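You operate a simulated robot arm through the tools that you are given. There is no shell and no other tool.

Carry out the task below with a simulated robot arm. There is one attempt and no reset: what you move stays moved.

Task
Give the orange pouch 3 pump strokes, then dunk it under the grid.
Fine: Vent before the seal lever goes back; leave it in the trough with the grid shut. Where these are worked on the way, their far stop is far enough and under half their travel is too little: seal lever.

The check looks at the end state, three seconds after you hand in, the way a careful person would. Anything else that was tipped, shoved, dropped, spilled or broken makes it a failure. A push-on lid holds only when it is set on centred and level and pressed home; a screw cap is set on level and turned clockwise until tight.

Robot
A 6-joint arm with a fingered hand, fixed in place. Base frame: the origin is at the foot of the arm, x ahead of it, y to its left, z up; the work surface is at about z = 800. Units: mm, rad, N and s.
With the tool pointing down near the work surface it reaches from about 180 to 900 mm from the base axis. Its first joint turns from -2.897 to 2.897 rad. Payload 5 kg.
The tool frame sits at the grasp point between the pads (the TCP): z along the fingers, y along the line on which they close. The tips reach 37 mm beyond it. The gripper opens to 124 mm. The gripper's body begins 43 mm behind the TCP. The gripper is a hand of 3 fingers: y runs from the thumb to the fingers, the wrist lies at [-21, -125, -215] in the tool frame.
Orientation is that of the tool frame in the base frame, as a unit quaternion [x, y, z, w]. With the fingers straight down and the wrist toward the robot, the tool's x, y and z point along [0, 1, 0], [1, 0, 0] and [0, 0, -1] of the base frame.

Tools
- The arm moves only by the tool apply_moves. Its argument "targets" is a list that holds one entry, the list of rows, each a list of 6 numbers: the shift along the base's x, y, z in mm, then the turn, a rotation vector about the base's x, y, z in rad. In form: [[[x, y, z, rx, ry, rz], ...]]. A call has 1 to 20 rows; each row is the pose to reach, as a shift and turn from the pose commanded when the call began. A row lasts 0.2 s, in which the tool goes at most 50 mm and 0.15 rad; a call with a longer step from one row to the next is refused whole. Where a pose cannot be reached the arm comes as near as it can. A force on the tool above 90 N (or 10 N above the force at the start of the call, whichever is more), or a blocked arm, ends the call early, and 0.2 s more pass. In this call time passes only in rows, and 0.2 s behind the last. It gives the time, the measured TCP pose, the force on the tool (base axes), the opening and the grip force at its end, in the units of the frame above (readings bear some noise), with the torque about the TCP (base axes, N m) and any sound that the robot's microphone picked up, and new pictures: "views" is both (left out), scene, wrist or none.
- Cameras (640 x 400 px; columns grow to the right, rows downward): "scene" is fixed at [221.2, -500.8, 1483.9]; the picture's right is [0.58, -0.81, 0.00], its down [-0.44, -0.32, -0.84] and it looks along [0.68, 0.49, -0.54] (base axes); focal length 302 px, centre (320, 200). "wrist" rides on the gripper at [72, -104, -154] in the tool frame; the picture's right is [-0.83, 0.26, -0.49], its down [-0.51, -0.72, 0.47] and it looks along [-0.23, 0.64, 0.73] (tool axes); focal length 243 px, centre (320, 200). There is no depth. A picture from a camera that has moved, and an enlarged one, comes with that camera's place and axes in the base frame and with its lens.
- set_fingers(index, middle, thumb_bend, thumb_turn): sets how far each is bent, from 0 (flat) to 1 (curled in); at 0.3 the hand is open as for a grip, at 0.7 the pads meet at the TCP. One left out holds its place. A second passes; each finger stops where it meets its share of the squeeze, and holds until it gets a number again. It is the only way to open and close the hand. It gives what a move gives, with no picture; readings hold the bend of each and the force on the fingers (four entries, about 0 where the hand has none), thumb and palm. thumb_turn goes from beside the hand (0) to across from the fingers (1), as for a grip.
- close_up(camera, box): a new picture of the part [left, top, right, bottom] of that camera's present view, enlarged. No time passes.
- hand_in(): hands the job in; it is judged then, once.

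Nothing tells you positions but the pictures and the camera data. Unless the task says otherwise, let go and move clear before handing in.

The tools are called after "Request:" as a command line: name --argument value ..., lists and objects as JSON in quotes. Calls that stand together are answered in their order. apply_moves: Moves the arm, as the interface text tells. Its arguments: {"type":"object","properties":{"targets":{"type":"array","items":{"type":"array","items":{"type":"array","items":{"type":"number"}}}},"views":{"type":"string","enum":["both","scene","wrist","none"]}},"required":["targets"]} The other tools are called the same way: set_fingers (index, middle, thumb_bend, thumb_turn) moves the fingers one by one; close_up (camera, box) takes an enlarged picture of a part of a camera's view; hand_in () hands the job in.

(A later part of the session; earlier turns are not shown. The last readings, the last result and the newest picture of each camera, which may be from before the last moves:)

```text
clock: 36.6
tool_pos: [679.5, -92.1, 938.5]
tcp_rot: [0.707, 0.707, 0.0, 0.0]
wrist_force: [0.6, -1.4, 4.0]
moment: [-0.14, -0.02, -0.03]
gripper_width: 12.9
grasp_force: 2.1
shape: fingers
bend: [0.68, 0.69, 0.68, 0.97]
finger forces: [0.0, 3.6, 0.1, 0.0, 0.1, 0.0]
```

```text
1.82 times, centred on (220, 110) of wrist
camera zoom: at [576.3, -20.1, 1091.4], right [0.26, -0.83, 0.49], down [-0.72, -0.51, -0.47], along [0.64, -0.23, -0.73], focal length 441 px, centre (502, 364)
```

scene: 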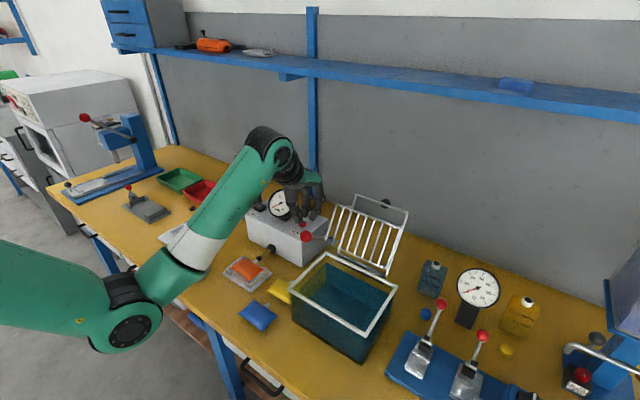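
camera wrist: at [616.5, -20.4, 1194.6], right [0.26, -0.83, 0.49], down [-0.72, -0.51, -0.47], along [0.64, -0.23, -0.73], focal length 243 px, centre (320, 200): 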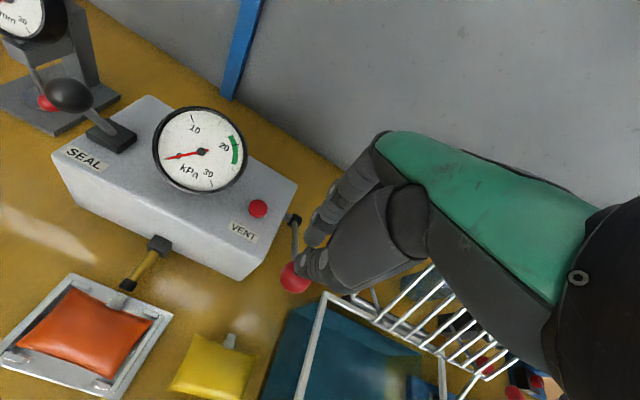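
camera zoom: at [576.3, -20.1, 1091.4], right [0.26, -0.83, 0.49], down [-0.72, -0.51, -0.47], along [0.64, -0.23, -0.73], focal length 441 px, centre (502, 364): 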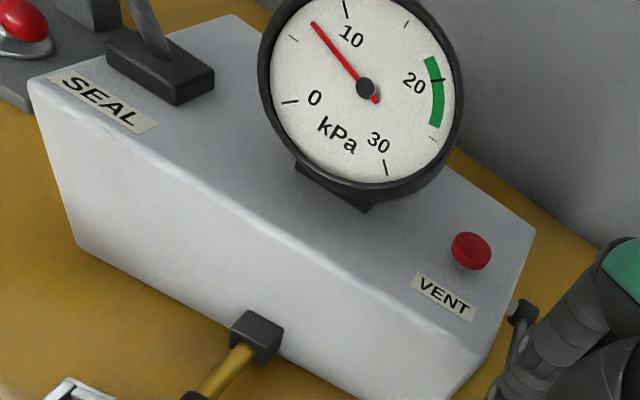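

The needle is at about 7.3 kPa and the lever is near 11°. I'll keep on down in small steps until it stops.

Request:
apply_moves --targets '[[[-1, 0, -6, 0, 0, 0], [-2, 0, -12, 0, 0, 0]]]' --views "none"

Request:
close_up --camera "scene" --box '[260, 190, 340, 270]'

Request:
close_up --camera "wrist" --box '[100, 0, 340, 220]'

```text
clock: 37.2
tool_pos: [679.6, -92.0, 930.4]
tcp_rot: [0.707, 0.707, 0.004, 0.005]
wrist_force: [13.6, -2.3, 32.7]
moment: [-0.38, -0.72, 0.16]
gripper_width: 13.1
grasp_force: 17.5
shape: fingers
bend: [0.68, 0.73, 0.68, 0.97]
finger forces: [0.0, 35.1, 0.0, 0.1, 0.0, 0.0]
```

```text
5.00 times, centred on (300, 230) of scene
camera zoom: at [221.2, -500.8, 1483.9], right [0.58, -0.81, 0.0], down [-0.44, -0.32, -0.84], along [0.68, 0.49, -0.54], focal length 1509 px, centre (420, 50)
```

zoom: 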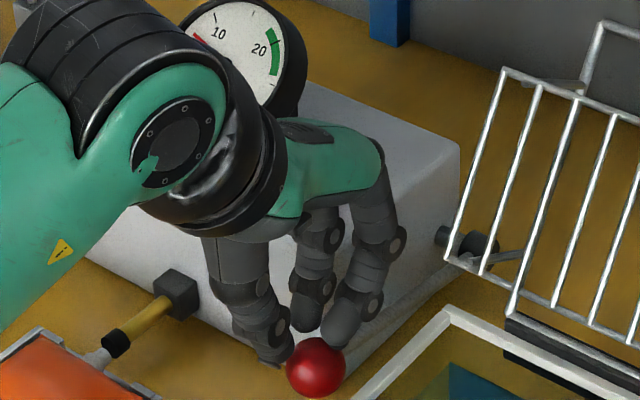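

```text
1.82 times, centred on (220, 110) of wrist
camera zoom: at [574.4, -19.9, 1082.6], right [0.26, -0.83, 0.5], down [-0.72, -0.51, -0.48], along [0.65, -0.23, -0.72], focal length 441 px, centre (502, 364)
```

zoom: 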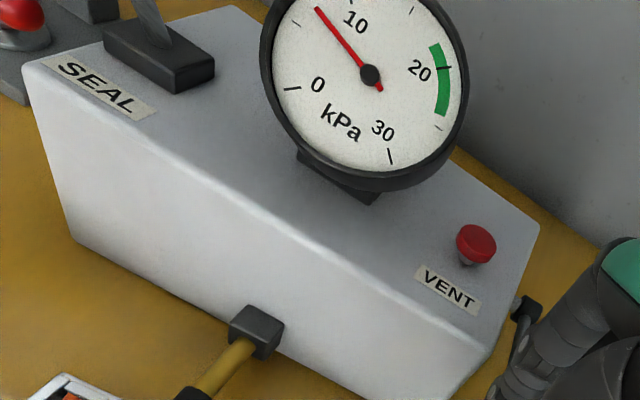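

A firm stop was met (35 N) with the gauge at about 7 kPa, so the down-stroke is complete. I'll back up along the arc and see whether the lever returns by itself.

Request:
apply_moves --targets '[[[1, 0, 8, 0, 0, 0], [3, 0, 18, 0, 0, 0], [6, 0, 30, 0, 0, 0], [11, 0, 42, 0, 0, 0], [17, 0, 54, 0, 0, 0], [25, 0, 68, 0, 0, 0], [32, 0, 82, 0, 0, 0]]]' --views "wrist"

Request:
close_up --camera "scene" --box '[260, 180, 350, 270]'

Request:
close_up --camera "wrist" --box '[100, 50, 340, 270]'

```text
clock: 38.8
tool_pos: [707.3, -95.1, 1007.2]
tcp_rot: [0.707, 0.707, -0.001, 0.0]
wrist_force: [1.1, -1.3, 0.6]
moment: [-0.03, -0.03, -0.01]
gripper_width: 13.0
grasp_force: 0.3
shape: fingers
bend: [0.68, 0.68, 0.68, 0.97]
finger forces: [0.0, 1.0, 0.0, 0.1, 0.0, 0.0]
camera wrist: at [604.5, -21.7, 1162.1], right [0.26, -0.83, 0.49], down [-0.72, -0.51, -0.47], along [0.64, -0.23, -0.73], focal length 243 px, centre (320, 200)
```

wrist: 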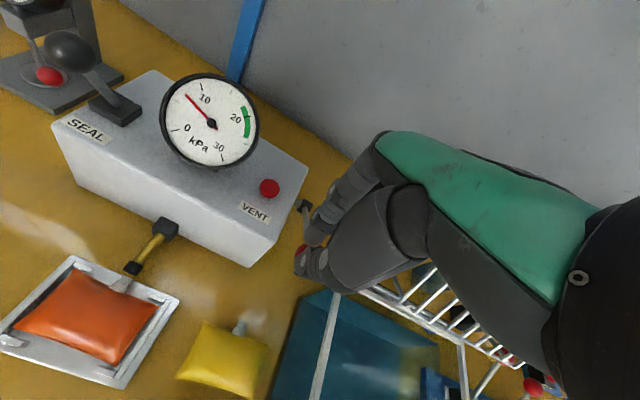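

```text
4.44 times, centred on (305, 225) of scene
camera zoom: at [221.2, -500.8, 1483.9], right [0.58, -0.81, 0.0], down [-0.44, -0.32, -0.84], along [0.68, 0.49, -0.54], focal length 1341 px, centre (387, 89)
```

zoom: 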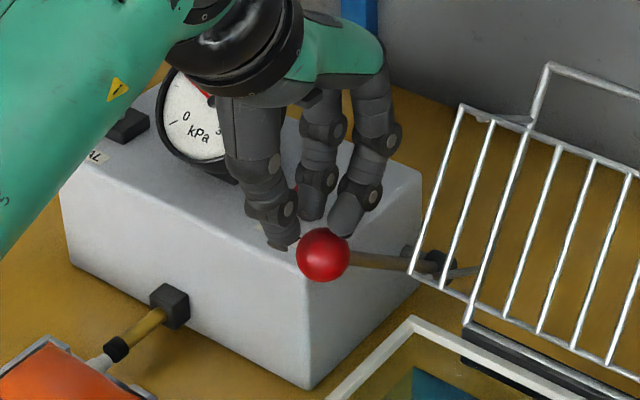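

```text
1.82 times, centred on (220, 160) of wrist
camera zoom: at [604.5, -21.7, 1162.1], right [0.26, -0.83, 0.49], down [-0.72, -0.51, -0.47], along [0.64, -0.23, -0.73], focal length 441 px, centre (502, 273)
```

zoom: 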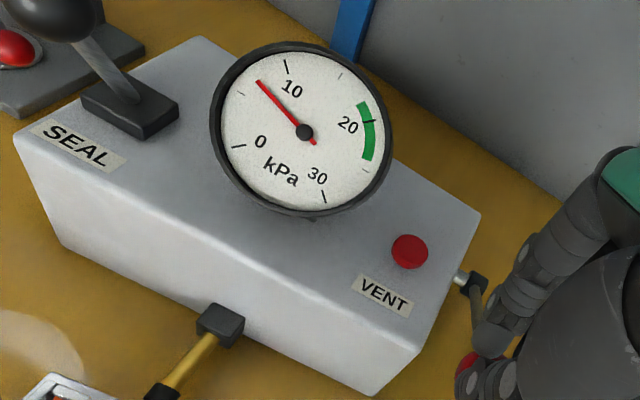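

The lever springs back up with the hand and the gauge holds about 7.3 kPa after one full stroke. I'll rise slightly to let it return fully, then make the second down-stroke.

Request:
apply_moves --targets '[[[0, 0, 6, 0, 0, 0], [0, 0, 12, 0, 0, 0], [0, 0, 12, 0, 0, 0], [0, 0, 0, 0, 0, 0], [-3, 0, -10, 0, 0, 0], [-9, 0, -22, 0, 0, 0], [-16, 0, -36, 0, 0, 0], [-22, 0, -50, 0, 0, 0], [-26, 0, -62, 0, 0, 0], [-28.5, 0, -72, 0, 0, 0], [-30, 0, -79, 0, 0, 0]]]' --views "none"

Request:
close_up --camera "scene" --box '[260, 180, 350, 270]'

Request:
close_up --camera "wrist" --box '[100, 0, 340, 220]'

```text
clock: 41.2
tool_pos: [677.4, -92.2, 933.6]
tcp_rot: [0.707, 0.707, 0.003, 0.003]
wrist_force: [6.1, 0.5, 19.6]
moment: [-0.19, -0.39, 0.03]
gripper_width: 13.0
grasp_force: 9.5
shape: fingers
bend: [0.68, 0.71, 0.68, 0.97]
finger forces: [0.0, 19.7, 0.0, 0.1, 0.0, 0.0]
```

```text
4.44 times, centred on (305, 225) of scene
camera zoom: at [221.2, -500.8, 1483.9], right [0.58, -0.81, 0.0], down [-0.44, -0.32, -0.84], along [0.68, 0.49, -0.54], focal length 1341 px, centre (387, 89)
```

zoom: 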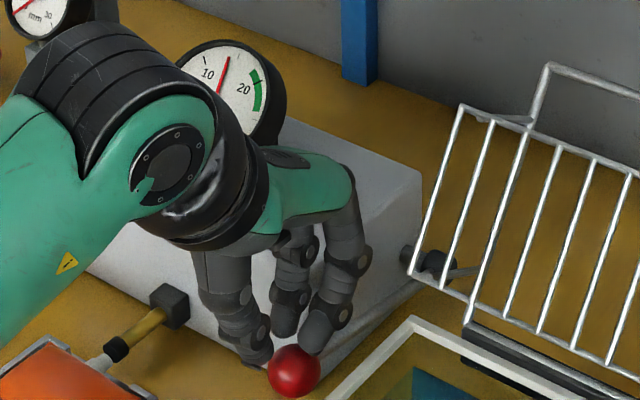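

```text
1.82 times, centred on (220, 110) of wrist
camera zoom: at [573.5, -21.0, 1086.7], right [0.26, -0.83, 0.49], down [-0.72, -0.51, -0.48], along [0.65, -0.23, -0.73], focal length 441 px, centre (502, 364)
```

zoom: 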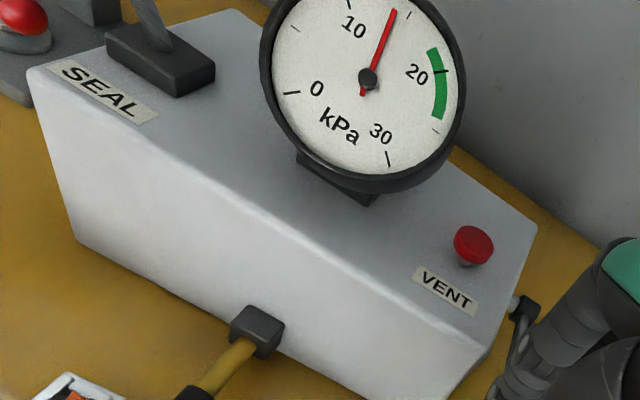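

The second stroke took the gauge to about 14.5 kPa. Now the return and the third down-stroke along the same path.

Request:
apply_moves --targets '[[[1.5, 0, 8, 0, 0, 0], [4, 0, 18, 0, 0, 0], [8, 0, 30, 0, 0, 0], [14, 0, 44, 0, 0, 0], [21, 0, 58, 0, 0, 0], [27, 0, 70, 0, 0, 0], [30, 0, 80, 0, 0, 0], [30, 0, 91, 0, 0, 0], [30, 0, 91, 0, 0, 0]]]' --views "none"

Request:
close_up --camera "scene" --box '[260, 180, 350, 270]'

Request:
apply_moves --targets '[[[0, 0, -12, 0, 0, 0], [-3, 0, -22, 0, 0, 0], [-9, 0, -34, 0, 0, 0], [-16, 0, -48, 0, 0, 0], [-22, 0, -62, 0, 0, 0], [-26, 0, -74, 0, 0, 0], [-28.5, 0, -84, 0, 0, 0], [-30, 0, -91, 0, 0, 0]]]' --views "none"

Request:
close_up --camera "wrist" --box '[100, 0, 340, 220]'

Request:
close_up --camera "scene" --box '[260, 180, 350, 270]'

```text
clock: 43.2
tool_pos: [708.2, -93.2, 1019.7]
tcp_rot: [0.707, 0.707, 0.0, 0.0]
wrist_force: [-1.1, 0.3, 0.3]
moment: [0.0, 0.01, -0.01]
gripper_width: 13.0
grasp_force: 0.0
shape: fingers
bend: [0.68, 0.68, 0.68, 0.97]
finger forces: [0.0, 0.0, 0.0, 0.0, 0.0, 0.0]
```

```text
4.44 times, centred on (305, 225) of scene
camera zoom: at [221.2, -500.8, 1483.9], right [0.58, -0.81, 0.0], down [-0.44, -0.32, -0.84], along [0.68, 0.49, -0.54], focal length 1341 px, centre (387, 89)
```

zoom: 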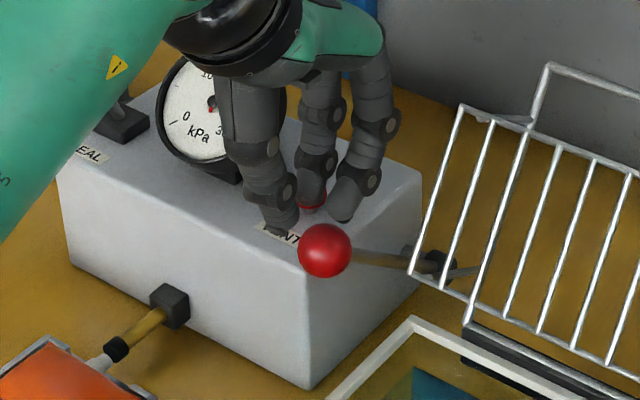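

```text
clock: 45.0
tool_pos: [679.6, -91.6, 934.0]
tcp_rot: [0.707, 0.707, 0.002, 0.004]
wrist_force: [5.9, -1.5, 19.8]
moment: [-0.24, -0.4, 0.05]
gripper_width: 12.9
grasp_force: 10.1
shape: fingers
bend: [0.68, 0.71, 0.68, 0.97]
finger forces: [0.1, 20.8, 0.0, 0.0, 0.1, 0.1]
```

```text
1.82 times, centred on (220, 110) of wrist
camera zoom: at [575.1, -20.0, 1086.0], right [0.26, -0.83, 0.5], down [-0.72, -0.51, -0.48], along [0.65, -0.23, -0.73], focal length 441 px, centre (502, 364)
```

zoom: 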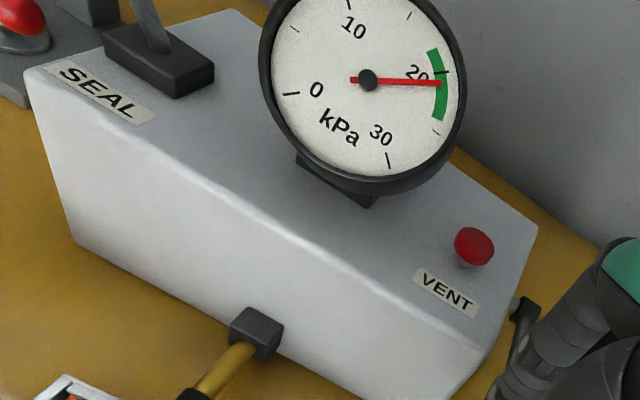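

```text
4.44 times, centred on (305, 225) of scene
camera zoom: at [221.2, -500.8, 1483.9], right [0.58, -0.81, 0.0], down [-0.44, -0.32, -0.84], along [0.68, 0.49, -0.54], focal length 1341 px, centre (387, 89)
```

zoom: 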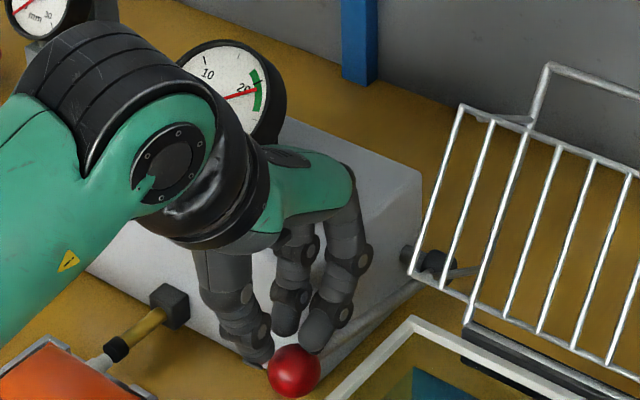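

The third stroke brought the gauge to about 21 kPa, inside the green band. I'll let the lever return, then move over the VENT button (788,-29.5,924) with the index fingertip.

Request:
apply_moves --targets '[[[1.5, 0, 8, 0, 0, 0], [4, 0, 18, 0, 0, 0], [8, 0, 30, 0, 0, 0], [14, 0, 44, 0, 0, 0], [21, 0, 58, 0, 0, 0], [27, 0, 70, 0, 0, 0], [30, 0, 80, 0, 0, 0], [30, 0, 95, 0, 0, 0], [30, 0, 105, 0, 0, 0], [50, 18, 105, 0, 0, 0], [75, 38, 105, 0, 0, 0], [98, 54, 100, 0, 0, 0], [98, 54, 75, 0, 0, 0], [98, 54, 48, 0, 0, 0]]]'

Request:
close_up --camera "scene" --box '[260, 150, 350, 260]'

Request:
close_up --camera "wrist" --box '[180, 120, 420, 320]'

```text
clock: 48.0
tool_pos: [775.0, -39.5, 979.0]
tcp_rot: [0.707, 0.707, 0.0, 0.001]
wrist_force: [0.3, -0.8, 0.5]
moment: [-0.04, -0.01, 0.03]
gripper_width: 12.9
grasp_force: 0.1
shape: fingers
bend: [0.68, 0.68, 0.68, 0.97]
finger forces: [0.0, 0.0, 0.0, 0.0, 0.0, 0.1]
camera wrist: at [672.1, 33.6, 1132.3], right [0.26, -0.83, 0.49], down [-0.72, -0.51, -0.47], along [0.64, -0.23, -0.73], focal length 243 px, centre (320, 200)
```

scene: 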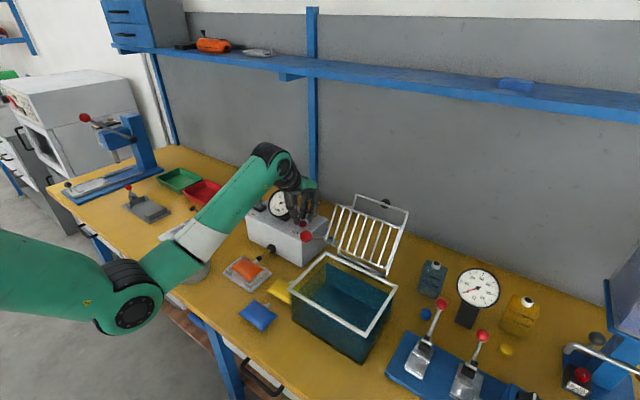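
wrist: 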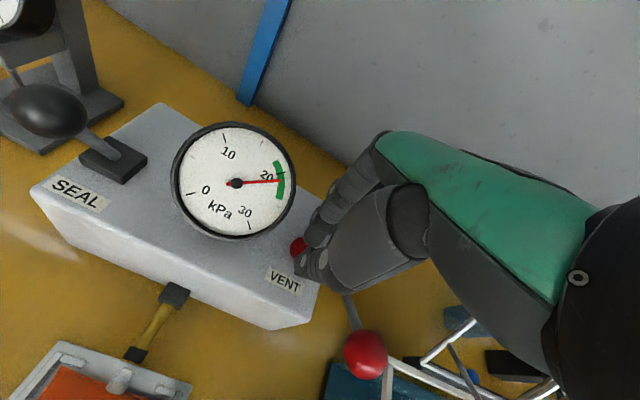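

```text
3.64 times, centred on (305, 205) of scene
camera zoom: at [221.2, -500.8, 1483.9], right [0.58, -0.81, 0.0], down [-0.44, -0.32, -0.84], along [0.68, 0.49, -0.54], focal length 1097 px, centre (374, 182)
```

zoom: 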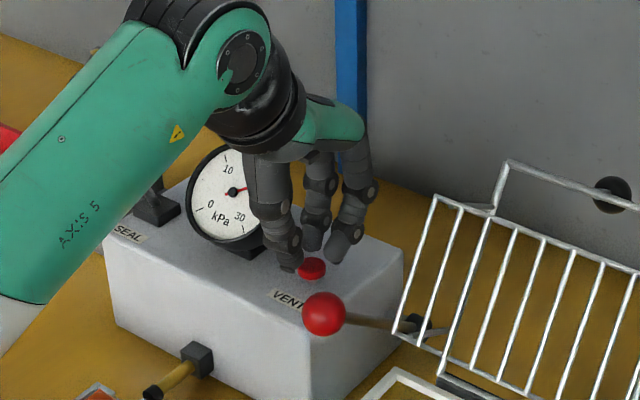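

```text
2.00 times, centred on (300, 220) of wrist
camera zoom: at [672.1, 33.6, 1132.3], right [0.26, -0.83, 0.49], down [-0.72, -0.51, -0.47], along [0.64, -0.23, -0.73], focal length 485 px, centre (360, 160)
```

zoom: 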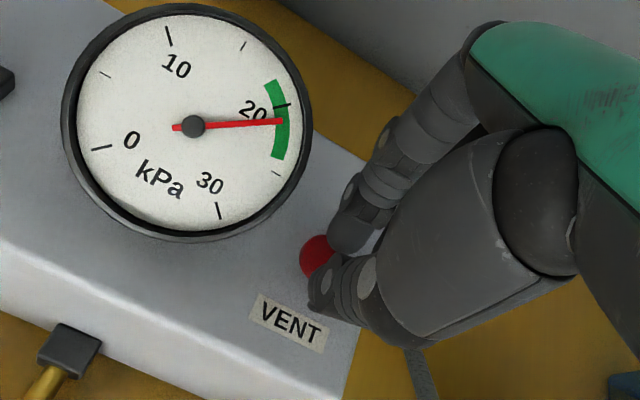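

The index tip is right above the VENT button (about 22 mm). I'll lower and press it, watching the gauge.

Request:
apply_moves --targets '[[[0, 2, -9, 0, 0, 0], [0, 2, -18, 0, 0, 0], [0, 2, -22, 0, 0, 0], [0, 2, -25, 0, 0, 0]]]' --views "none"

Request:
close_up --camera "wrist" --box '[160, 80, 400, 300]'

Request:
close_up --camera "scene" --box '[260, 160, 350, 260]'

```text
clock: 49.0
tool_pos: [777.6, -36.0, 957.1]
tcp_rot: [0.707, 0.707, 0.002, 0.003]
wrist_force: [4.1, -0.5, 20.3]
moment: [0.3, -0.39, -0.04]
gripper_width: 11.6
grasp_force: 10.7
shape: fingers
bend: [0.69, 0.68, 0.68, 0.97]
finger forces: [20.6, 0.0, 0.0, 0.1, 0.0, 0.0]
heard: click
```

```text
1.82 times, centred on (280, 190) of wrist
camera zoom: at [672.7, 35.9, 1109.2], right [0.26, -0.83, 0.49], down [-0.72, -0.51, -0.48], along [0.65, -0.23, -0.73], focal length 441 px, centre (393, 218)
```

zoom: 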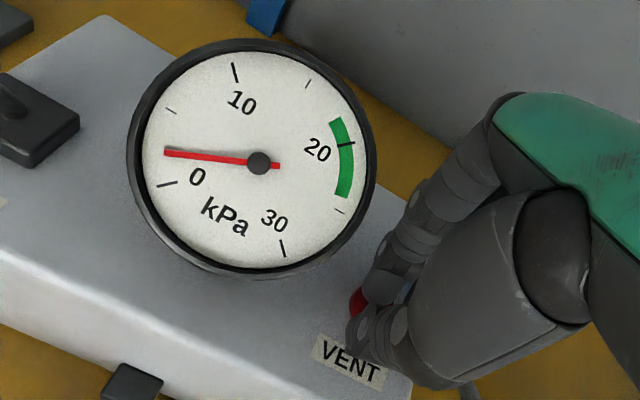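

```text
4.00 times, centred on (305, 210) of scene
camera zoom: at [221.2, -500.8, 1483.9], right [0.58, -0.81, 0.0], down [-0.44, -0.32, -0.84], along [0.68, 0.49, -0.54], focal length 1207 px, centre (380, 160)
```

zoom: 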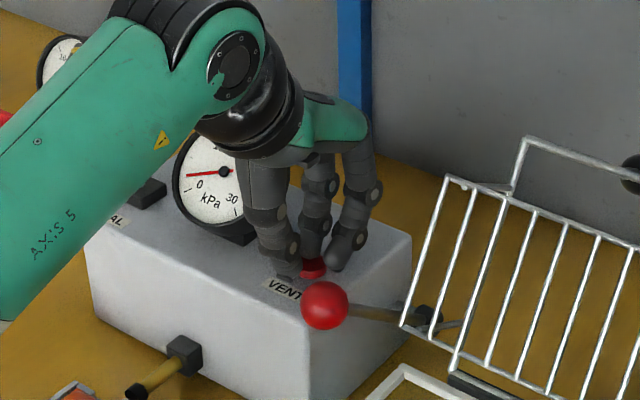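

A click was heard and the needle is falling (about 2.5 kPa). I'll hold the button until it settles.

Request:
apply_moves --targets '[[[0, 0, 0, 0, 0, 0], [0, 0, 0, 0, 0, 0], [0, 0, 0, 0, 0, 0], [0, 0, 0, 0, 0, 0], [0, 0, 0, 0, 0, 0]]]' --views "none"

Request:
close_up --camera "wrist" --box '[160, 80, 400, 300]'

```text
clock: 50.2
tool_pos: [774.9, -37.1, 955.8]
tcp_rot: [0.707, 0.707, 0.002, 0.001]
wrist_force: [6.4, 1.1, 29.7]
moment: [0.43, -0.66, -0.1]
gripper_width: 12.7
grasp_force: 14.5
shape: fingers
bend: [0.68, 0.68, 0.68, 0.97]
finger forces: [29.5, 0.0, 0.1, 0.0, 0.0, 0.0]
```

```text
1.82 times, centred on (280, 190) of wrist
camera zoom: at [672.1, 35.9, 1108.4], right [0.26, -0.83, 0.49], down [-0.72, -0.51, -0.47], along [0.64, -0.23, -0.73], focal length 441 px, centre (393, 218)
```

zoom: 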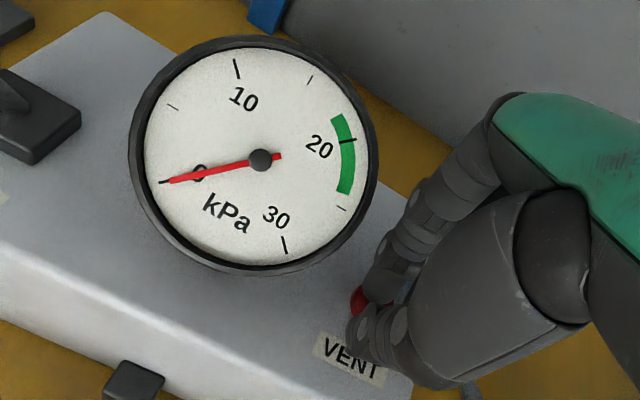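

The gauge is at zero, so the line is vented. I'll rise, open the cage, and go to the seal lever ball (now about (750,146,992)) to push it back.

Request:
apply_moves --targets '[[[0, 0, 30, 0, 0, 0], [0, 0, 75, 0, 0, 0], [0, 0, 120, 0, 0, 0], [0, 0, 160, 0, 0, 0], [0, 30, 178, 0, 0, 0], [-5, 75, 178, 0, 0, 0], [-10, 120, 178, 0, 0, 0], [-15, 160, 178, 0, 0, 0], [-25, 189, 178, 0, 0, 0]]]' --views "none"

Request:
set_fingers --index 0.42 --middle 0.42 --thumb_bend 0.42

Request:
apply_moves --targets '[[[0, 0, -40, 0, 0, 0], [0, 0, -80, 0, 0, 0]]]'

Request:
close_up --camera "scene" --box '[200, 120, 310, 230]'

Request:
close_up --camera "wrist" --box '[180, 120, 440, 360]'

```text
clock: 52.2
tool_pos: [750.0, 150.8, 1129.9]
tcp_rot: [0.707, 0.707, 0.0, 0.0]
wrist_force: [0.7, 0.3, 0.6]
moment: [0.0, -0.06, -0.02]
gripper_width: 12.9
grasp_force: 0.0
shape: fingers
bend: [0.68, 0.68, 0.68, 0.97]
finger forces: [0.0, 0.0, 0.0, 0.0, 0.0, 0.0]
```

```text
clock: 53.2
tool_pos: [749.7, 150.3, 1129.4]
tcp_rot: [0.707, 0.707, 0.0, 0.0]
wrist_force: [0.0, 0.9, -0.4]
moment: [0.0, 0.03, -0.03]
gripper_width: 92.0
grasp_force: 0.1
shape: fingers
bend: [0.42, 0.42, 0.42, 0.97]
finger forces: [0.1, 0.0, 0.0, 0.0, 0.0, 0.0]
```

```text
clock: 53.8
tool_pos: [752.5, 150.2, 1052.0]
tcp_rot: [0.707, 0.707, 0.001, 0.0]
wrist_force: [0.2, 0.7, 0.9]
moment: [0.02, -0.02, 0.02]
gripper_width: 92.0
grasp_force: 0.0
shape: fingers
bend: [0.42, 0.42, 0.42, 0.97]
finger forces: [0.0, 0.1, 0.1, 0.0, 0.1, 0.0]
camera wrist: at [648.4, 222.9, 1206.1], right [0.26, -0.83, 0.49], down [-0.72, -0.51, -0.47], along [0.64, -0.23, -0.73], focal length 243 px, centre (320, 200)
```

scene: 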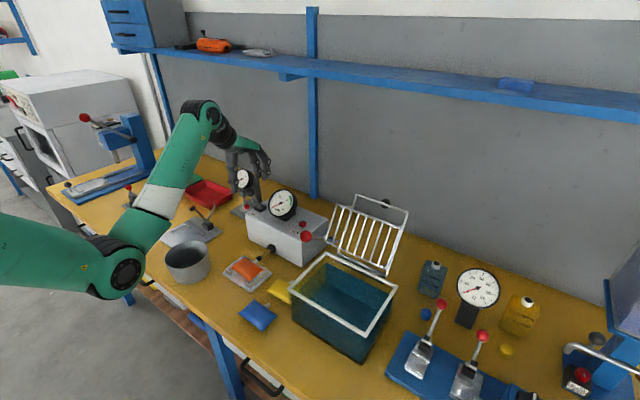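
wrist: 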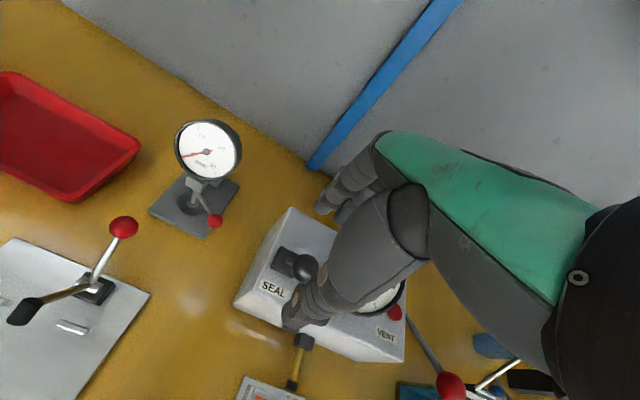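

```text
3.64 times, centred on (255, 175) of scene
camera zoom: at [221.2, -500.8, 1483.9], right [0.58, -0.81, 0.0], down [-0.44, -0.32, -0.84], along [0.68, 0.49, -0.54], focal length 1097 px, centre (556, 291)
```

zoom: 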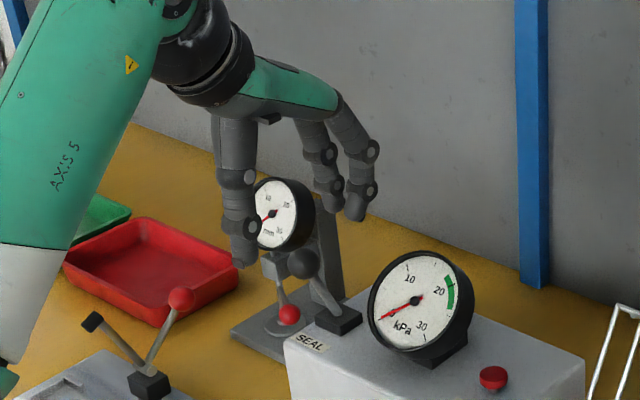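

```text
1.67 times, centred on (310, 240) of wrist
camera zoom: at [648.4, 222.9, 1206.1], right [0.26, -0.83, 0.49], down [-0.72, -0.51, -0.47], along [0.64, -0.23, -0.73], focal length 404 px, centre (337, 133)
```

zoom: 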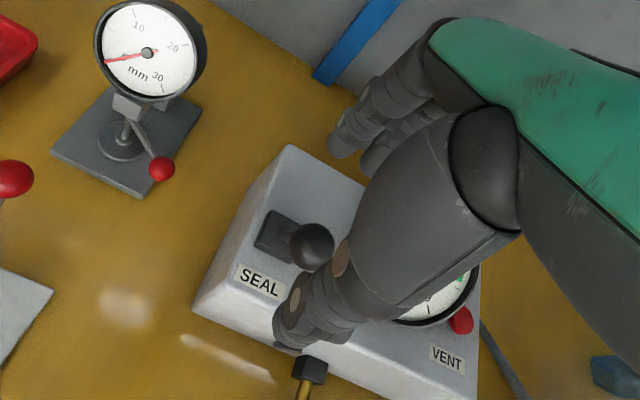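

The ball is at (749.5,146.4,992) beneath the hand. I'll lower the cage around it, narrow it and push toward +x with the thumb.

Request:
apply_moves --targets '[[[0, 1, -30, 0, 0, 0], [0, 2, -52, 0, 0, 0]]]' --views "none"

Request:
set_fingers --index 0.57 --middle 0.57 --thumb_bend 0.57

Request:
apply_moves --targets '[[[8, 0, 0, 0, 0, 0], [16, 0, 0, 0, 0, 0], [24, 0, 0, 0, 0, 0], [32, 0, 0, 0, 0, 0], [40, 0, 0, 0, 0, 0]]]' --views "none"

Request:
close_up --camera "scene" --box '[210, 140, 300, 230]'

```text
clock: 54.4
tool_pos: [749.3, 152.8, 998.9]
tcp_rot: [0.707, 0.708, 0.001, 0.0]
wrist_force: [-0.3, 0.5, 0.8]
moment: [0.0, 0.0, -0.01]
gripper_width: 92.3
grasp_force: 0.1
shape: fingers
bend: [0.42, 0.42, 0.42, 0.97]
finger forces: [0.0, 0.0, 0.0, 0.0, 0.1, 0.0]
```

```text
clock: 55.4
tool_pos: [749.1, 153.6, 998.8]
tcp_rot: [0.707, 0.707, 0.0, 0.0]
wrist_force: [0.1, -0.2, 0.5]
moment: [-0.01, 0.0, 0.03]
gripper_width: 50.0
grasp_force: 0.0
shape: fingers
bend: [0.56, 0.56, 0.56, 0.97]
finger forces: [0.0, 0.0, 0.1, 0.1, 0.1, 0.0]
```

```text
clock: 56.6
tool_pos: [791.6, 153.2, 997.3]
tcp_rot: [0.707, 0.707, 0.0, 0.0]
wrist_force: [-0.3, 0.5, -0.4]
moment: [-0.01, -0.04, 0.02]
gripper_width: 49.9
grasp_force: 0.0
shape: fingers
bend: [0.56, 0.56, 0.56, 0.97]
finger forces: [0.0, 0.1, 0.0, 0.1, 0.3, 0.0]
```

```text
4.44 times, centred on (255, 185) of scene
camera zoom: at [221.2, -500.8, 1483.9], right [0.58, -0.81, 0.0], down [-0.44, -0.32, -0.84], along [0.68, 0.49, -0.54], focal length 1341 px, centre (609, 267)
```

zoom: 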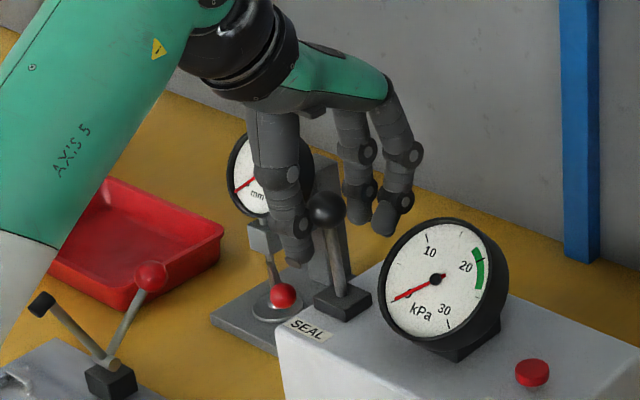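

The lever is about upright now with the thumb pushing. I'll continue toward +x to its far stop.

Request:
apply_moves --targets '[[[8, 0, 0, 0, 0, 0], [16, 0, 0, 0, 0, 0], [24, 0, 0, 0, 0, 0], [32, 0, 0, 0, 0, 0]]]' --views "none"

Request:
close_up --camera "scene" --box '[210, 140, 300, 230]'

Request:
apply_moves --targets '[[[4, 0, 0, 0, 0, 0], [8, 0, 0, 0, 0, 0]]]' --views "none"

Request:
close_up --camera "scene" --box '[210, 140, 300, 230]'

```text
clock: 57.6
tool_pos: [821.7, 153.1, 996.5]
tcp_rot: [0.707, 0.708, 0.001, 0.0]
wrist_force: [-0.1, 0.1, 0.2]
moment: [-0.01, -0.05, -0.02]
gripper_width: 49.6
grasp_force: 0.2
shape: fingers
bend: [0.56, 0.56, 0.56, 0.97]
finger forces: [0.1, 0.1, 0.0, 0.0, 0.0, 0.0]
```

```text
4.44 times, centred on (255, 185) of scene
camera zoom: at [221.2, -500.8, 1483.9], right [0.58, -0.81, 0.0], down [-0.44, -0.32, -0.84], along [0.68, 0.49, -0.54], focal length 1341 px, centre (609, 267)
```

zoom: 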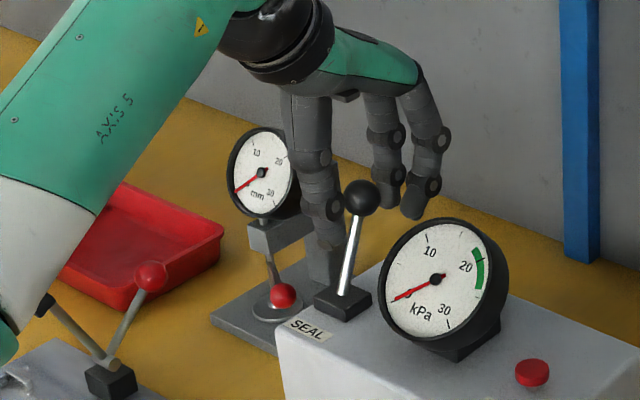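

```text
clock: 58.2
tool_pos: [829.8, 153.8, 998.2]
tcp_rot: [0.707, 0.707, 0.0, 0.0]
wrist_force: [-4.7, 1.2, -0.9]
moment: [0.0, 0.02, 0.05]
gripper_width: 53.1
grasp_force: 1.4
shape: fingers
bend: [0.56, 0.56, 0.54, 0.97]
finger forces: [0.0, 0.0, 0.0, 0.0, 3.5, 0.0]
```

```text
4.44 times, centred on (255, 185) of scene
camera zoom: at [221.2, -500.8, 1483.9], right [0.58, -0.81, 0.0], down [-0.44, -0.32, -0.84], along [0.68, 0.49, -0.54], focal length 1341 px, centre (609, 267)
```

zoom: 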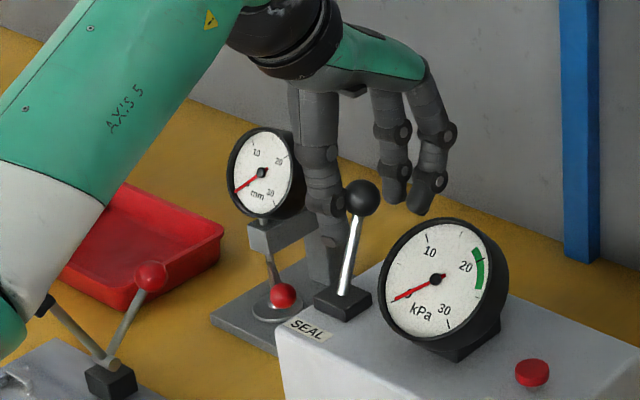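

The lever is back in its original place at the stop (thumb 3.5 N). I'll release it, rise, and return to the viewing pose for the pouch with the middle finger curled.

Request:
apply_moves --targets '[[[-5, 0, 0, 0, 0, 0], [-10, 0, 0, 0, 0, 0]]]' --views "none"

Request:
set_fingers --index 0.42 --middle 0.42 --thumb_bend 0.42

Request:
apply_moves --targets '[[[0, 0, 40, 0, 0, 0], [0, 0, 80, 0, 0, 0], [0, 0, 120, 0, 0, 0], [-35, -20, 130, 0, 0, 0], [-70, -40, 130, 0, 0, 0], [-105, -60, 130, 0, 0, 0], [-140, -80, 130, 0, 0, 0], [-175, -100, 125, 0, 0, 0], [-210, -125, 100, 0, 0, 0], [-240, -140, 65, 0, 0, 0], [-259, -154, 25, 0, 0, 0], [-259, -154, 0, 0, 0, 0]]]' --views "both"

Request:
set_fingers --index 0.3 --middle 1.0 --thumb_bend 0.3

Request:
close_up --camera "wrist" --box '[180, 140, 340, 300]'

Request:
close_up --camera "scene" --box '[215, 220, 285, 310]'

```text
clock: 58.8
tool_pos: [821.3, 155.6, 998.8]
tcp_rot: [0.707, 0.707, 0.0, 0.0]
wrist_force: [0.1, -0.4, 0.5]
moment: [0.03, -0.02, -0.03]
gripper_width: 49.6
grasp_force: 0.1
shape: fingers
bend: [0.56, 0.56, 0.56, 0.97]
finger forces: [0.0, 0.0, 0.1, 0.0, 0.1, 0.0]
```

```text
clock: 59.8
tool_pos: [820.6, 154.0, 997.6]
tcp_rot: [0.707, 0.707, 0.0, 0.0]
wrist_force: [-0.1, 0.4, -0.2]
moment: [0.01, 0.0, 0.0]
gripper_width: 92.1
grasp_force: 0.1
shape: fingers
bend: [0.42, 0.42, 0.42, 0.97]
finger forces: [0.0, 0.1, 0.0, 0.0, 0.0, 0.0]
```

```text
clock: 62.4
tool_pos: [559.9, -0.8, 999.8]
tcp_rot: [0.707, 0.707, 0.001, 0.001]
wrist_force: [0.0, 0.1, 0.7]
moment: [0.0, -0.01, 0.0]
gripper_width: 92.5
grasp_force: 0.1
shape: fingers
bend: [0.42, 0.42, 0.42, 0.97]
finger forces: [0.0, 0.0, 0.0, 0.0, 0.0, 0.1]
camera wrist: at [456.4, 71.7, 1153.8], right [0.26, -0.83, 0.49], down [-0.72, -0.51, -0.47], along [0.64, -0.23, -0.73], focal length 243 px, centre (320, 200)
```

scene: 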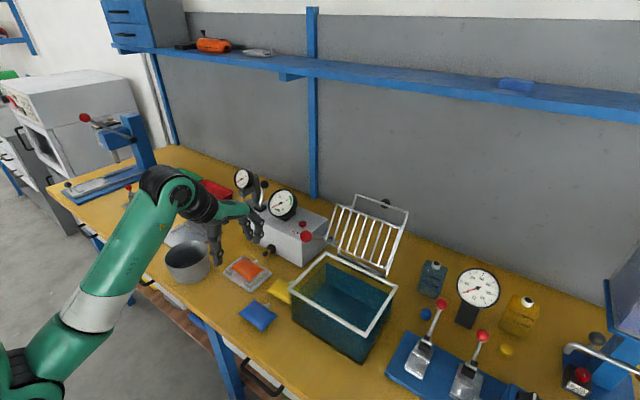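
wrist: 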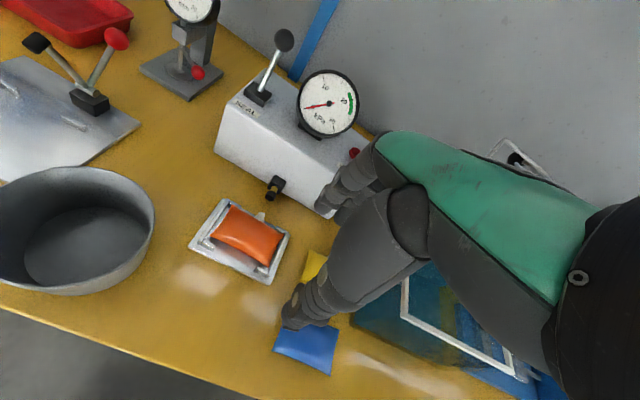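

```text
clock: 63.4
tool_pos: [559.2, -0.1, 999.5]
tcp_rot: [0.707, 0.707, 0.0, 0.001]
wrist_force: [0.3, 0.3, -0.2]
moment: [-0.03, -0.02, 0.01]
gripper_width: 128.3
grasp_force: 0.1
shape: fingers
bend: [0.3, 1.0, 0.3, 0.97]
finger forces: [0.0, 0.0, 0.1, 0.0, 0.1, 0.1]
```

```text
2.50 times, centred on (260, 220) of wrist
camera zoom: at [456.6, 71.9, 1154.0], right [0.26, -0.83, 0.49], down [-0.72, -0.51, -0.47], along [0.64, -0.23, -0.73], focal length 606 px, centre (470, 150)
```

zoom: 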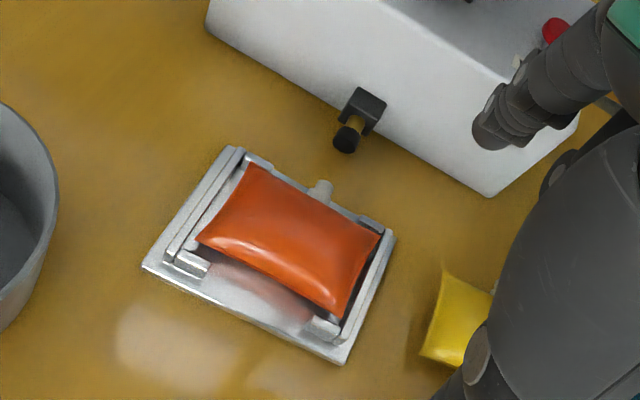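

```text
4.44 times, centred on (250, 265) of scene
camera zoom: at [221.2, -500.8, 1483.9], right [0.58, -0.81, 0.0], down [-0.44, -0.32, -0.84], along [0.68, 0.49, -0.54], focal length 1341 px, centre (631, -89)
```

zoom: 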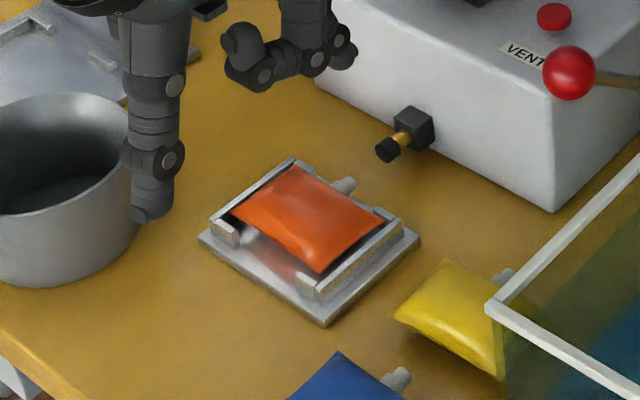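

The pouch lies unchanged in the cradle and the nozzle has retracted. I'll retrace the same release pose and grip it again beside the spout.

Request:
set_fingers --index 0.42 --thumb_bend 0.4

Request:
apply_moves --targets '[[[20, 20, 0, 0, 0, -0.02], [40, 42, -10, 0, 0, -0.045], [57.7, 62, -30, 0, 0, -0.045], [57.7, 62, -60, 0, 0, -0.045], [57.7, 62, -90, 0, 0, -0.045], [57.7, 62, -108, 0, 0, -0.045]]]'

Request:
close_up --camera "wrist" --box '[240, 130, 400, 330]'

Request:
close_up --camera "scene" --box '[215, 210, 295, 310]'

```text
clock: 64.4
tool_pos: [560.2, -0.7, 999.0]
tcp_rot: [0.707, 0.708, 0.0, 0.0]
wrist_force: [-0.2, 0.7, -0.4]
moment: [-0.02, -0.02, 0.01]
gripper_width: 96.1
grasp_force: 0.0
shape: fingers
bend: [0.42, 1.0, 0.4, 0.97]
finger forces: [0.0, 0.1, 0.0, 0.0, 0.1, 0.0]
```

```text
clock: 65.8
tool_pos: [620.0, 60.2, 890.2]
tcp_rot: [0.723, 0.691, 0.0, 0.0]
wrist_force: [0.8, 0.6, -0.5]
moment: [-0.03, -0.03, 0.03]
gripper_width: 96.4
grasp_force: 0.1
shape: fingers
bend: [0.42, 1.0, 0.4, 0.97]
finger forces: [0.1, 0.0, 0.1, 0.0, 0.0, 0.1]
camera wrist: at [519.5, 137.9, 1043.8], right [0.22, -0.84, 0.49], down [-0.74, -0.47, -0.47], along [0.63, -0.26, -0.73], focal length 243 px, centre (320, 200)
```

scene: 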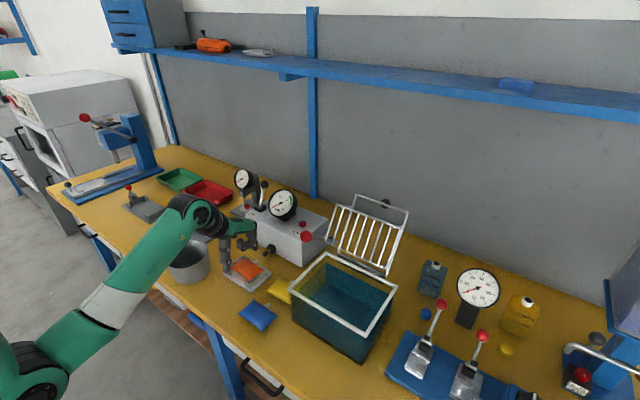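
wrist: 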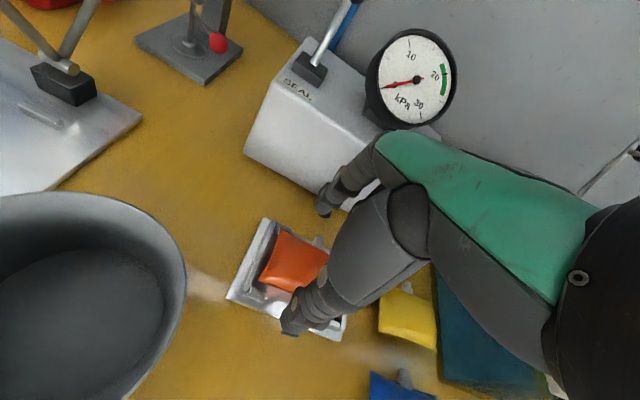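

```text
2.00 times, centred on (320, 230) of wrist
camera zoom: at [519.5, 137.9, 1043.8], right [0.22, -0.84, 0.49], down [-0.74, -0.47, -0.47], along [0.63, -0.26, -0.73], focal length 485 px, centre (320, 140)
```

zoom: 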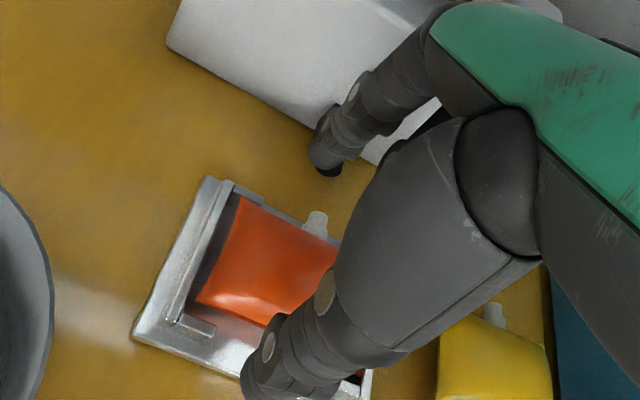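

```text
4.00 times, centred on (255, 260) of scene
camera zoom: at [221.2, -500.8, 1483.9], right [0.58, -0.81, 0.0], down [-0.44, -0.32, -0.84], along [0.68, 0.49, -0.54], focal length 1207 px, centre (580, -40)
```

zoom: 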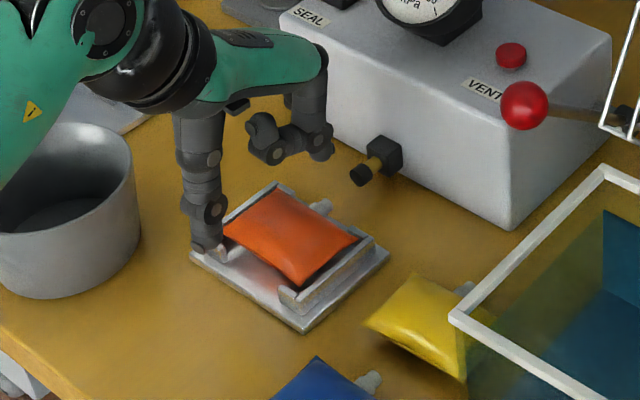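

Alignment matches the release pose within 2 mm. I'll correct that and lower around the pouch.

Request:
apply_moves --targets '[[[-1, 0.7, -10, 0, 0, 0], [-1.8, 1, -20, 0, 0, 0], [-1.8, 1, -28, 0, 0, 0], [-1.8, 1, -31, 0, 0, 0]]]' --views "none"

Request:
close_up --camera "wrist" --box '[240, 130, 400, 330]'

Request:
set_fingers --index 0.54 --thumb_bend 0.54

Request:
close_up --camera "wrist" --box '[240, 130, 400, 330]'

Request:
close_up --camera "scene" --box '[215, 220, 285, 310]'

```text
clock: 66.8
tool_pos: [617.1, 63.6, 859.2]
tcp_rot: [0.723, 0.691, 0.0, 0.0]
wrist_force: [-0.1, -0.2, -0.1]
moment: [0.0, -0.01, -0.01]
gripper_width: 95.9
grasp_force: 0.0
shape: fingers
bend: [0.42, 1.0, 0.4, 0.97]
finger forces: [0.0, 0.1, 0.1, 0.0, 0.0, 0.1]
```

```text
2.00 times, centred on (320, 230) of wrist
camera zoom: at [517.6, 140.1, 1013.5], right [0.22, -0.84, 0.49], down [-0.74, -0.47, -0.47], along [0.63, -0.26, -0.73], focal length 485 px, centre (320, 140)
```

zoom: 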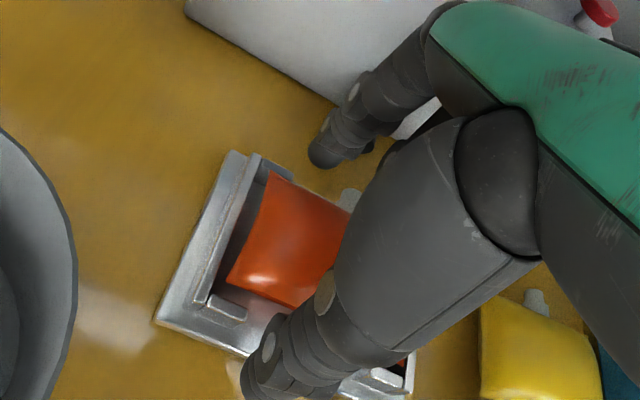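

```text
clock: 67.8
tool_pos: [617.3, 63.9, 859.6]
tcp_rot: [0.723, 0.691, -0.001, -0.001]
wrist_force: [-0.2, -0.4, 0.3]
moment: [0.0, 0.02, 0.0]
gripper_width: 60.8
grasp_force: 1.8
shape: fingers
bend: [0.53, 1.0, 0.52, 0.97]
finger forces: [1.9, 0.1, 0.0, 0.0, 1.9, 0.0]
```

```text
2.00 times, centred on (320, 230) of wrist
camera zoom: at [517.5, 140.1, 1013.5], right [0.22, -0.84, 0.49], down [-0.74, -0.47, -0.47], along [0.63, -0.26, -0.73], focal length 485 px, centre (320, 140)
```

zoom: 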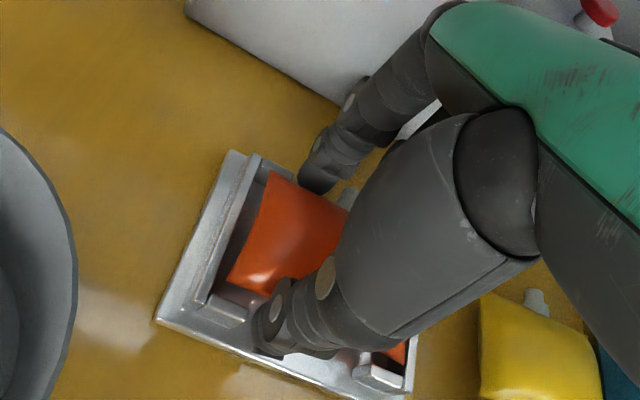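

```text
4.44 times, centred on (250, 265) of scene
camera zoom: at [221.2, -500.8, 1483.9], right [0.58, -0.81, 0.0], down [-0.44, -0.32, -0.84], along [0.68, 0.49, -0.54], focal length 1341 px, centre (631, -89)
```

zoom: 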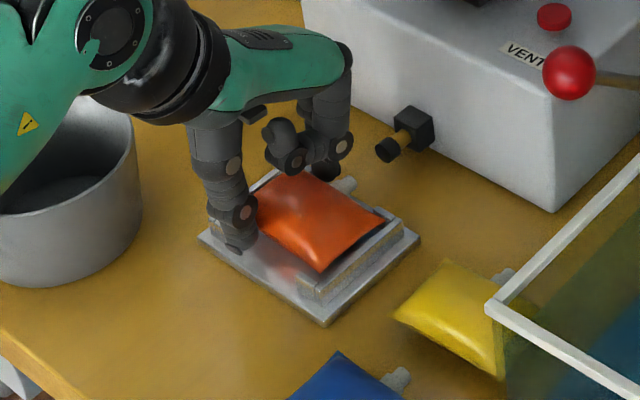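

Both pads touch the pouch (1.9 N each) in the same place as before. I'll squeeze fully and lift it straight out of the cradle.

Request:
set_fingers --index 0.63 --thumb_bend 0.63

Request:
apply_moves --targets '[[[0, 0, 6, 0, 0, 0], [0, 0, 14, 0, 0, 0], [0, 0, 24, 0, 0, 0], [0, 0, 40, 0, 0, 0]]]'

Request:
close_up --camera "scene" --box '[215, 210, 295, 310]'

Request:
close_up --camera "wrist" --box '[240, 130, 400, 330]'

```text
clock: 68.8
tool_pos: [617.5, 62.7, 859.8]
tcp_rot: [0.723, 0.691, -0.001, 0.0]
wrist_force: [0.5, -0.2, -0.3]
moment: [-0.01, 0.02, -0.02]
gripper_width: 58.0
grasp_force: 10.9
shape: fingers
bend: [0.53, 1.0, 0.55, 0.97]
finger forces: [10.8, 0.0, 0.0, 0.1, 10.8, 0.1]
```

```text
clock: 69.8
tool_pos: [616.3, 62.4, 899.9]
tcp_rot: [0.723, 0.69, 0.0, -0.001]
wrist_force: [0.3, -0.6, -0.2]
moment: [-0.03, 0.01, 0.0]
gripper_width: 57.9
grasp_force: 11.0
shape: fingers
bend: [0.53, 1.0, 0.55, 0.97]
finger forces: [10.8, 0.0, 0.0, 0.0, 10.9, 0.0]
camera wrist: at [516.9, 139.0, 1053.8], right [0.22, -0.84, 0.49], down [-0.74, -0.47, -0.47], along [0.63, -0.26, -0.73], focal length 243 px, centre (320, 200)
```

scene: 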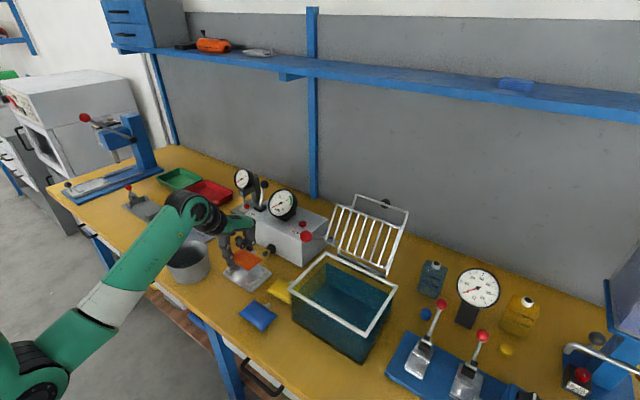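
wrist: 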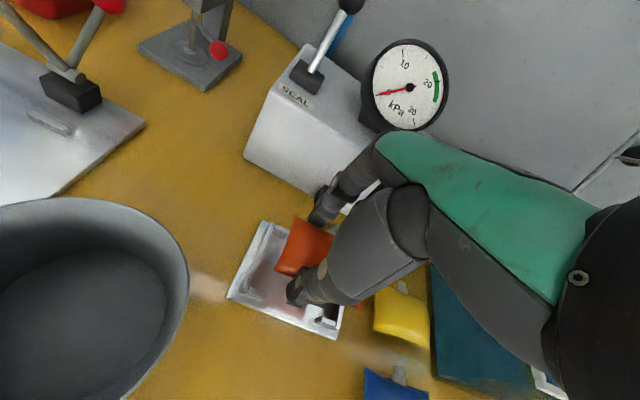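

```text
4.00 times, centred on (255, 260) of scene
camera zoom: at [221.2, -500.8, 1483.9], right [0.58, -0.81, 0.0], down [-0.44, -0.32, -0.84], along [0.68, 0.49, -0.54], focal length 1207 px, centre (580, -40)
```

zoom: 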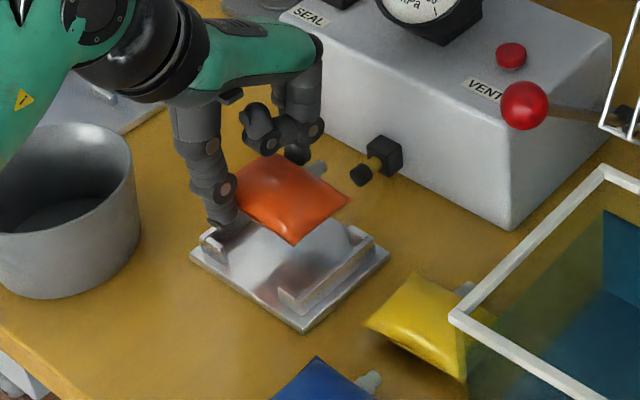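

```text
2.00 times, centred on (320, 230) of wrist
camera zoom: at [516.9, 139.0, 1053.8], right [0.22, -0.84, 0.49], down [-0.74, -0.47, -0.47], along [0.63, -0.26, -0.73], focal length 485 px, centre (320, 140)
```

zoom: 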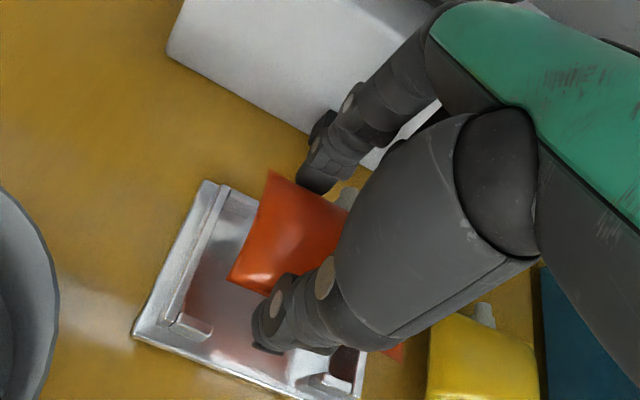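

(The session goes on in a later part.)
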